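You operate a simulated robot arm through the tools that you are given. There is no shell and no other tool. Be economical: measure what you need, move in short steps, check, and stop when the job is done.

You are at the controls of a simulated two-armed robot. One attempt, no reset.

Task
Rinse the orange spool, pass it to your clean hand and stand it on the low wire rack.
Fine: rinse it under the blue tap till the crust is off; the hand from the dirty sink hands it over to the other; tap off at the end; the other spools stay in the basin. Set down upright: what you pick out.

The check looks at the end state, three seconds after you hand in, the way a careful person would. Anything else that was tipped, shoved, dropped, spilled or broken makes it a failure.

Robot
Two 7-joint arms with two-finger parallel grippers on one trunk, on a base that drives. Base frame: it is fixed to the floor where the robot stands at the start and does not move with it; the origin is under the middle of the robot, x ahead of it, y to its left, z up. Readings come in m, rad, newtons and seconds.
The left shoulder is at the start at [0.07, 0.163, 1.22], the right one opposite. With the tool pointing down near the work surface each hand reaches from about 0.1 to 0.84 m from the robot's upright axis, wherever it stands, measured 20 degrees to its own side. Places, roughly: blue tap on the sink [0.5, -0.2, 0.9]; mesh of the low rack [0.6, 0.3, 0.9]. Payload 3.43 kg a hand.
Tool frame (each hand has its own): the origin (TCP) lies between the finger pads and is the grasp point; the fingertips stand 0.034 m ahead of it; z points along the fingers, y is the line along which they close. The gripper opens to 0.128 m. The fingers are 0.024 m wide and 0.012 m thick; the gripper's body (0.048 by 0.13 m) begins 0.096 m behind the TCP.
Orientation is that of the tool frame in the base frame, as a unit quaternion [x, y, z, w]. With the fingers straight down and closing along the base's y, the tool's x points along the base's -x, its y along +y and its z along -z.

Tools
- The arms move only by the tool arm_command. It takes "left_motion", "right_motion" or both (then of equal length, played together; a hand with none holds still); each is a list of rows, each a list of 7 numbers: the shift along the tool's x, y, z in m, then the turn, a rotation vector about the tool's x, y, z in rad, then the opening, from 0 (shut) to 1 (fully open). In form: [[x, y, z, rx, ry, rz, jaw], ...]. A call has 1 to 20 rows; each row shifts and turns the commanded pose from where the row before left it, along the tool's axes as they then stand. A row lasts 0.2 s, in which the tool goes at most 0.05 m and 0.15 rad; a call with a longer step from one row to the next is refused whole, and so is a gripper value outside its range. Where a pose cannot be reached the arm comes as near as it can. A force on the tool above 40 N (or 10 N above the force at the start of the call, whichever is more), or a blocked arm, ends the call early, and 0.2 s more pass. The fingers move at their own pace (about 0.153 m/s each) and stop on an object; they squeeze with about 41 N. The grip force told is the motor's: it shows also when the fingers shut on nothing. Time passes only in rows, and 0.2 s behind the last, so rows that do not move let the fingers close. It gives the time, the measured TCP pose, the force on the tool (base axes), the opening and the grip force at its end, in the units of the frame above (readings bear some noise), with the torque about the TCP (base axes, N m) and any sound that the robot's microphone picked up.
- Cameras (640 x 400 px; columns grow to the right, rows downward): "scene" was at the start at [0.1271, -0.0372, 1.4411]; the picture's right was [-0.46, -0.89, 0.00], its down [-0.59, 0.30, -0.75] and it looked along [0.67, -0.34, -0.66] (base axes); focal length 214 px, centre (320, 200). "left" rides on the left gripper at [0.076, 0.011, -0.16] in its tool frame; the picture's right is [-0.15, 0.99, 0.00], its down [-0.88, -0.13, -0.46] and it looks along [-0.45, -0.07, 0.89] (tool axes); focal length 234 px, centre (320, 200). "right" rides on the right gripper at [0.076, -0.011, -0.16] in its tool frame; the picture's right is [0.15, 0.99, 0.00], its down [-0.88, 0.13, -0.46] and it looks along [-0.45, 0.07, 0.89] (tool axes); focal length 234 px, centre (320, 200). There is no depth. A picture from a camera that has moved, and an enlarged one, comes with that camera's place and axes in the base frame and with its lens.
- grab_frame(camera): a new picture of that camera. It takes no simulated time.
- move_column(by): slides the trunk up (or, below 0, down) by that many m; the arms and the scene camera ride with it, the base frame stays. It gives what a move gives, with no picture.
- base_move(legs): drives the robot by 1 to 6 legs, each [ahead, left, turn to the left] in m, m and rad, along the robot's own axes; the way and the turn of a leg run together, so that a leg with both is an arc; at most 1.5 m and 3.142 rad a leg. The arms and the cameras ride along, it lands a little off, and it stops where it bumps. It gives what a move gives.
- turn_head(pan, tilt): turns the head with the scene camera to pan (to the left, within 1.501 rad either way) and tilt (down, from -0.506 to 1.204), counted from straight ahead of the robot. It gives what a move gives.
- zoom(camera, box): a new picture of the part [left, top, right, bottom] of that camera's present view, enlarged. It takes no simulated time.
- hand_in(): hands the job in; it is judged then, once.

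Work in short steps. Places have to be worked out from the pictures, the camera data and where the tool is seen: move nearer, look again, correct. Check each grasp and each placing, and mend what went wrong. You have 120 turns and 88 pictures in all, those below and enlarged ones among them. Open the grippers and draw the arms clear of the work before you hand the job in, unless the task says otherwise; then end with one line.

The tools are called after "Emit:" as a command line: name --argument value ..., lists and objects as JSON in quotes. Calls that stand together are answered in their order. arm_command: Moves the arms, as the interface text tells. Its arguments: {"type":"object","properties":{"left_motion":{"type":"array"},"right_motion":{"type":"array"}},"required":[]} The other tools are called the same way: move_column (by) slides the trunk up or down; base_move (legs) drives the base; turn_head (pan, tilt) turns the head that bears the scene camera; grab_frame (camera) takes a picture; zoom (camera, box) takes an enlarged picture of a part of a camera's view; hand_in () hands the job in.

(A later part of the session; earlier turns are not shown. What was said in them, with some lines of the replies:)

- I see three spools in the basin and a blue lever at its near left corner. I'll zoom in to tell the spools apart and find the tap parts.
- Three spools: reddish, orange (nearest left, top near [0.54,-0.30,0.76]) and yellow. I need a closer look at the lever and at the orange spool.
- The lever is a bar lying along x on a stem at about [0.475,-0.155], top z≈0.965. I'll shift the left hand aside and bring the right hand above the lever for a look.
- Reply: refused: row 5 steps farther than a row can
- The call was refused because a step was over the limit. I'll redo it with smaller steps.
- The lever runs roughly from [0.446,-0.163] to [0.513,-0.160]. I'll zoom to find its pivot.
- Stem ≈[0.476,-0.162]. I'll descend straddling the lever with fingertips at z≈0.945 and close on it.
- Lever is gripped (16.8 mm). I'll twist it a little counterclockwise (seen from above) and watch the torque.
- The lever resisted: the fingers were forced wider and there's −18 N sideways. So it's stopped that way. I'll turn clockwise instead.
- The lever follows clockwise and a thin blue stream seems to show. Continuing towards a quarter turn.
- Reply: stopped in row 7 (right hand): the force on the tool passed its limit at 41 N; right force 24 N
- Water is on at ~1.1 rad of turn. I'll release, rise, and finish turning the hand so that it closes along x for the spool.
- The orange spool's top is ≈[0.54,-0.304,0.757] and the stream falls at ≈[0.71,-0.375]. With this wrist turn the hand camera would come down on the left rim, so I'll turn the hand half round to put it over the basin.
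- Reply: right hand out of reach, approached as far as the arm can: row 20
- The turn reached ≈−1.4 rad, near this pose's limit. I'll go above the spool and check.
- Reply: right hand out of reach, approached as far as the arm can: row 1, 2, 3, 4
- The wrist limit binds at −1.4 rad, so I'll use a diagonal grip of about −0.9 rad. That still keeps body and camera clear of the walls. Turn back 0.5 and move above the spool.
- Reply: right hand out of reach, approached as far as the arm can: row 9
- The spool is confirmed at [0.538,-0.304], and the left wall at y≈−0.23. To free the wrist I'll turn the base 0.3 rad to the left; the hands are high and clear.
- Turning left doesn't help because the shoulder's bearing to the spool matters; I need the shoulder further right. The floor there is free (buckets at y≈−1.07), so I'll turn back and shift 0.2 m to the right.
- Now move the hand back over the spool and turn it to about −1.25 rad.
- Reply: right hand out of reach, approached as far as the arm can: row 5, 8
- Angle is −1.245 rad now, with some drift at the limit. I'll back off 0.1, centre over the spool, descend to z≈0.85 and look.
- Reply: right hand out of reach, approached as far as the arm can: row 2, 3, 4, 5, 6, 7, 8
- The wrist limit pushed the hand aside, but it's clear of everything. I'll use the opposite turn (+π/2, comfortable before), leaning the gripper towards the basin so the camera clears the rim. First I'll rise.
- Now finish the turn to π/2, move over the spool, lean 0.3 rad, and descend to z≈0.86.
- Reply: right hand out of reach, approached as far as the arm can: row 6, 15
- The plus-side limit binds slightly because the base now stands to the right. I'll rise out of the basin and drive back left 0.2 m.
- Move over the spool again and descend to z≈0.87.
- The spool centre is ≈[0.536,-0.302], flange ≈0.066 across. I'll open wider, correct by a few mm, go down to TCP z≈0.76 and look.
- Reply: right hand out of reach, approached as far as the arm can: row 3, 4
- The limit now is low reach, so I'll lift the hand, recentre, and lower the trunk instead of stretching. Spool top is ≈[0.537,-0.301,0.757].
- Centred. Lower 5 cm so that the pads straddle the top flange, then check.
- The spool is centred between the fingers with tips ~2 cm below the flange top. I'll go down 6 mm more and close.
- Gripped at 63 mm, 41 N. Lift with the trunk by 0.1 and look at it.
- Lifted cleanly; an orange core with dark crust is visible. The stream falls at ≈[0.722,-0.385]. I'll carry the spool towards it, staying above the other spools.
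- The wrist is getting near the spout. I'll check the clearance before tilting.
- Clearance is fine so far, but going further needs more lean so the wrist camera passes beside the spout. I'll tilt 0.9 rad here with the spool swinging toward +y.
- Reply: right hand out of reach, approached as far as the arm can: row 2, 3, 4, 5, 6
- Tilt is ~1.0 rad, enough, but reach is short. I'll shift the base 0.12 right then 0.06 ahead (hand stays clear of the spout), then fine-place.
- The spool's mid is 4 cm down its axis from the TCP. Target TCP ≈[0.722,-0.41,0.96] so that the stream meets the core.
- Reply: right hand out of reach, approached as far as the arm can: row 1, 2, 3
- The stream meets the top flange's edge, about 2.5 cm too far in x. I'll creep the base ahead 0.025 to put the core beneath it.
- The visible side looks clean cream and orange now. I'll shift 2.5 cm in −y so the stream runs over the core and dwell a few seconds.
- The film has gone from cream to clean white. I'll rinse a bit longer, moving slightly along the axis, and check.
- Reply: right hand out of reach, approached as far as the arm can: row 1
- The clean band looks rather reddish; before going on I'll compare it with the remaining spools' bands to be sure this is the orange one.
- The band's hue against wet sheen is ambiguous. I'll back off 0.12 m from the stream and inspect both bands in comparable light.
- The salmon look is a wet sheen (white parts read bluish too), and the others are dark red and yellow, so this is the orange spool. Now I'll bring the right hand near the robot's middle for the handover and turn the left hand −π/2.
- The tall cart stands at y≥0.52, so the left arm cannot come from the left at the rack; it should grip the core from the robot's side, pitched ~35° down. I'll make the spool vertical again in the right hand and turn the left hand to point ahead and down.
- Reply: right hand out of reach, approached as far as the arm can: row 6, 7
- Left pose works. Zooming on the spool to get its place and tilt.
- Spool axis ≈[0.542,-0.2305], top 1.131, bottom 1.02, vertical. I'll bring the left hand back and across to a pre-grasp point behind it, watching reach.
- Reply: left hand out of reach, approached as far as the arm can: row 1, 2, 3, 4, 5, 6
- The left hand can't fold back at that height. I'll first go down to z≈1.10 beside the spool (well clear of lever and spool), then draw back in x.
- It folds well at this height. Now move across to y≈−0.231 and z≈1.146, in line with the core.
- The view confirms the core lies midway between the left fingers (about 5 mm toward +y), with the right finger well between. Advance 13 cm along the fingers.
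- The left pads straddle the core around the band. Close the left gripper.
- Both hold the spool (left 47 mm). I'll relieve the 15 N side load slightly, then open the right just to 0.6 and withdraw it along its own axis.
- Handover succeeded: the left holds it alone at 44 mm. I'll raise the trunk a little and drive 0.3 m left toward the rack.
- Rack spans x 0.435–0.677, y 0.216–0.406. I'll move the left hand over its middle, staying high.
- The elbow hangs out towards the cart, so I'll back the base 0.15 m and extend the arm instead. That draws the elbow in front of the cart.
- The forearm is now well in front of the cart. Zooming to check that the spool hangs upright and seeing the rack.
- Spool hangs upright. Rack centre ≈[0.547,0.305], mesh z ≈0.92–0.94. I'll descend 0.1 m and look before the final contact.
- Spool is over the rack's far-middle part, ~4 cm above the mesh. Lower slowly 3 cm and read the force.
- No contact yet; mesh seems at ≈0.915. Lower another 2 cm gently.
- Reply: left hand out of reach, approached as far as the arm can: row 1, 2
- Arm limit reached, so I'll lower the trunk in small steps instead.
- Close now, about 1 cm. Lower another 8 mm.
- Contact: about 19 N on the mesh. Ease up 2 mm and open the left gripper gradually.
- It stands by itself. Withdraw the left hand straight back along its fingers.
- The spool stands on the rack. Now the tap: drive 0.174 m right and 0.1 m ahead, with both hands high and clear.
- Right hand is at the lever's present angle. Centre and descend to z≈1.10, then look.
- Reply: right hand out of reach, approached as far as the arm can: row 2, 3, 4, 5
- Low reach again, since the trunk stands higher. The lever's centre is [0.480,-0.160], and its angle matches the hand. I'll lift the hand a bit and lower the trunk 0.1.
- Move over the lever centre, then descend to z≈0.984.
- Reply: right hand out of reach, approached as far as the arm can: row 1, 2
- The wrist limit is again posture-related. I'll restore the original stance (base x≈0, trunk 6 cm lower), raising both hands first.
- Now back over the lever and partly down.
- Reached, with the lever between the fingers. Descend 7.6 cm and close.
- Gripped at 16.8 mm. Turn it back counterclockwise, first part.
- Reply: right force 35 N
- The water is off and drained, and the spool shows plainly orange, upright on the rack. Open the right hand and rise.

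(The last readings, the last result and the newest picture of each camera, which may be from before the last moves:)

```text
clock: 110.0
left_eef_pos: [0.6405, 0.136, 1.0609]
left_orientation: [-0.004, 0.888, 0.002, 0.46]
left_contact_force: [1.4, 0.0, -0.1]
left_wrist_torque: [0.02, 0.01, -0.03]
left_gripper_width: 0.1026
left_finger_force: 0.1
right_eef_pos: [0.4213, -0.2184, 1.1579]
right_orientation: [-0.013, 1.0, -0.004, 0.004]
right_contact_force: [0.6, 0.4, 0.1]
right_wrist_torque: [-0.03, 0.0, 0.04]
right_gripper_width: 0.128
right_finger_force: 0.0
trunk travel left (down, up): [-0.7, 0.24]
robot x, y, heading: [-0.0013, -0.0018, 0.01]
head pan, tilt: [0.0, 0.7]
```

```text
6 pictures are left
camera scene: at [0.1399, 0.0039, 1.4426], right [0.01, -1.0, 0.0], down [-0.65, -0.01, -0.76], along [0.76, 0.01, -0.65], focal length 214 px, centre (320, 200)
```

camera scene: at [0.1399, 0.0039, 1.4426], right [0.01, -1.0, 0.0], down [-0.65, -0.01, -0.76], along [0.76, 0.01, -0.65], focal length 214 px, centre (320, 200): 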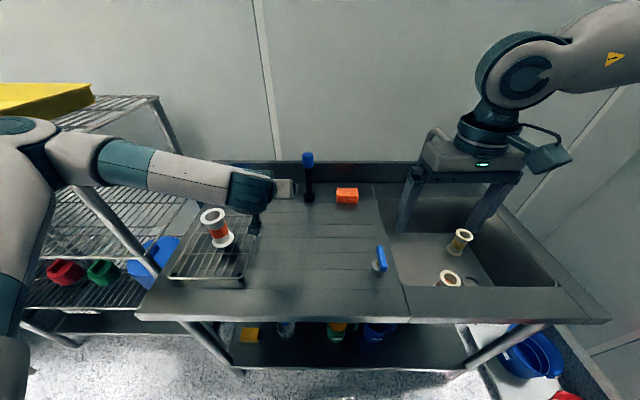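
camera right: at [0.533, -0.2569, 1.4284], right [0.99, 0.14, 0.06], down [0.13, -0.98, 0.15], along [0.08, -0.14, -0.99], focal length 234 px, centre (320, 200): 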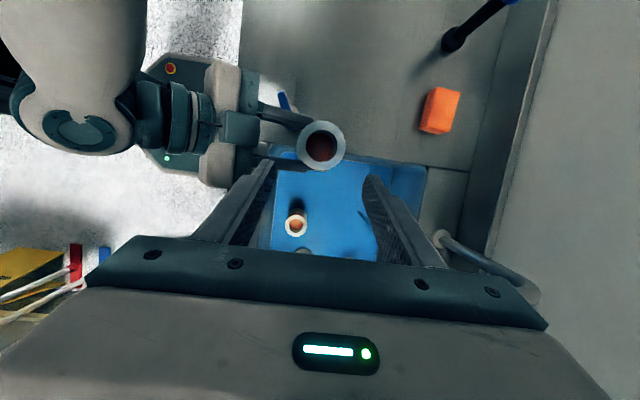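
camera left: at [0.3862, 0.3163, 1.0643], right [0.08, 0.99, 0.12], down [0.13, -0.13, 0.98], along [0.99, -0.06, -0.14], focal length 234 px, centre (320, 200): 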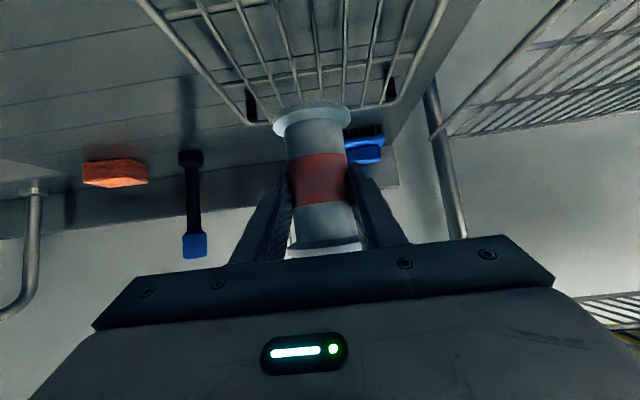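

Raise the trunk 0.12 and back the base off 0.2 m to clear the work, then check the spout and spool closely.

Emit:
move_column --by 0.12

Emit:
base_move --legs '[[-0.2, 0, 0]]'

Emit:
arm_command --left_motion '[[0, 0, 0, 0, 0, 0, 1], [0, 0, 0, 0, 0, 0, 1]]'

Emit:
grab_frame --camera "scene"

```text
clock: 111.5
left_eef_pos: [0.6393, 0.1331, 1.1814]
left_orientation: [-0.003, 0.888, 0.003, 0.46]
left_contact_force: [0.1, 0.5, -0.5]
left_wrist_torque: [0.0, -0.01, -0.04]
left_gripper_width: 0.1025
left_finger_force: 0.0
right_eef_pos: [0.42, -0.2215, 1.278]
right_orientation: [-0.012, 1.0, -0.004, 0.005]
right_contact_force: [0.9, -0.3, 0.6]
right_wrist_torque: [-0.03, 0.0, 0.0]
right_gripper_width: 0.1279
right_finger_force: 0.0
trunk travel left (down, up): [-0.82, 0.12]
robot x, y, heading: [0.003, -0.0043, 0.005]
head pan, tilt: [0.0, 0.7]
```

```text
clock: 113.1
left_eef_pos: [0.4445, 0.1323, 1.1799]
left_orientation: [-0.002, 0.888, 0.002, 0.459]
left_contact_force: [0.2, 0.2, 0.4]
left_wrist_torque: [-0.04, 0.01, -0.01]
left_gripper_width: 0.1025
left_finger_force: 0.1
right_eef_pos: [0.2256, -0.2228, 1.2777]
right_orientation: [-0.011, 1.0, -0.004, 0.003]
right_contact_force: [0.6, -0.6, -0.4]
right_wrist_torque: [0.01, 0.03, 0.0]
right_gripper_width: 0.1282
right_finger_force: 0.1
trunk travel left (down, up): [-0.82, 0.12]
robot x, y, heading: [-0.1979, -0.0052, 0.007]
head pan, tilt: [0.0, 0.7]
```

```text
clock: 113.7
left_eef_pos: [0.4424, 0.1312, 1.1821]
left_orientation: [-0.002, 0.888, 0.002, 0.459]
left_contact_force: [0.3, 0.1, 0.2]
left_wrist_torque: [-0.04, 0.03, -0.01]
left_gripper_width: 0.1285
left_finger_force: 0.0
right_eef_pos: [0.2232, -0.225, 1.2776]
right_orientation: [-0.011, 1.0, -0.003, 0.004]
right_contact_force: [0.0, -0.1, 0.1]
right_wrist_torque: [-0.04, -0.01, 0.02]
right_gripper_width: 0.128
right_finger_force: 0.0
trunk travel left (down, up): [-0.82, 0.12]
robot x, y, heading: [-0.198, 0.0008, 0.007]
head pan, tilt: [0.0, 0.7]
```

```text
5 pictures are left
camera scene: at [-0.0582, 0.0007, 1.5626], right [0.01, -1.0, 0.0], down [-0.64, 0.0, -0.76], along [0.76, 0.0, -0.65], focal length 214 px, centre (320, 200)
```

scene: 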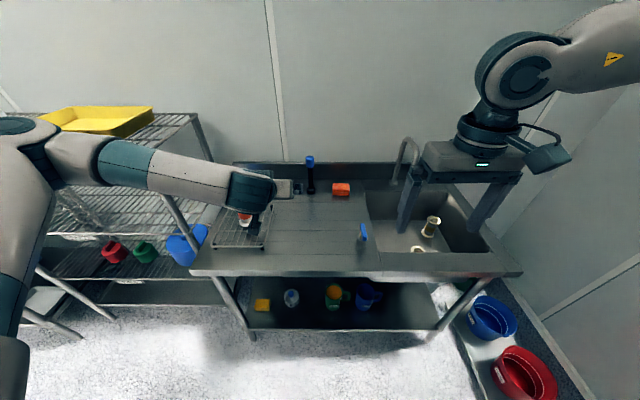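

Zoom on the tap/basin and on the rack for a last check.

Emit:
zoom --camera "scene" --box '[340, 130, 500, 260]'

Emit:
zoom --camera "scene" --box '[190, 180, 300, 260]'

```text
3.08 times, centred on (420, 195) of scene
camera zoom: at [-0.0582, 0.0007, 1.5626], right [0.01, -1.0, 0.0], down [-0.64, 0.0, -0.76], along [0.76, 0.0, -0.65], focal length 660 px, centre (12, 215)
```

zoom: 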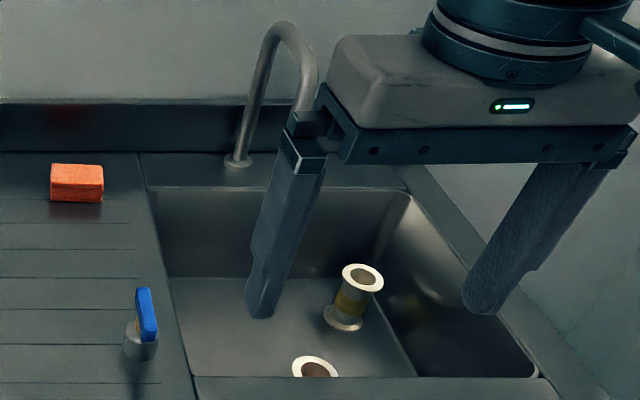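

```text
5.00 times, centred on (245, 220) of scene
camera zoom: at [-0.0582, 0.0007, 1.5626], right [0.01, -1.0, 0.0], down [-0.64, 0.0, -0.76], along [0.76, 0.0, -0.65], focal length 1072 px, centre (695, 100)
```

zoom: 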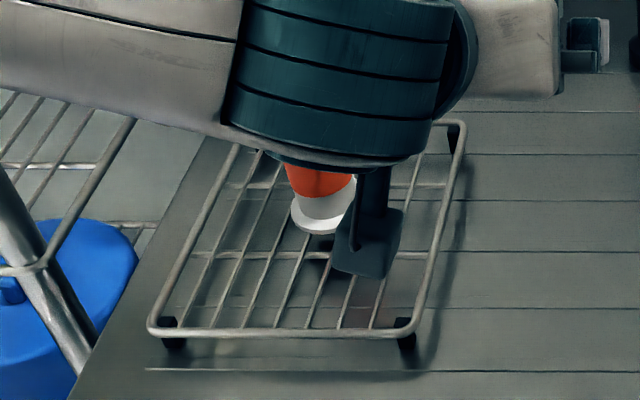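

The tap is off, the basin is drained with both other spools standing, and the clean orange spool stands on the rack. Handing in.

Emit:
hand_in

```text
The job is handed in.
```

The orange spool is rinsed clean, was passed from the right hand to the left, and stands upright on the low wire rack. The tap is off and the other two spools are still standing in the basin.
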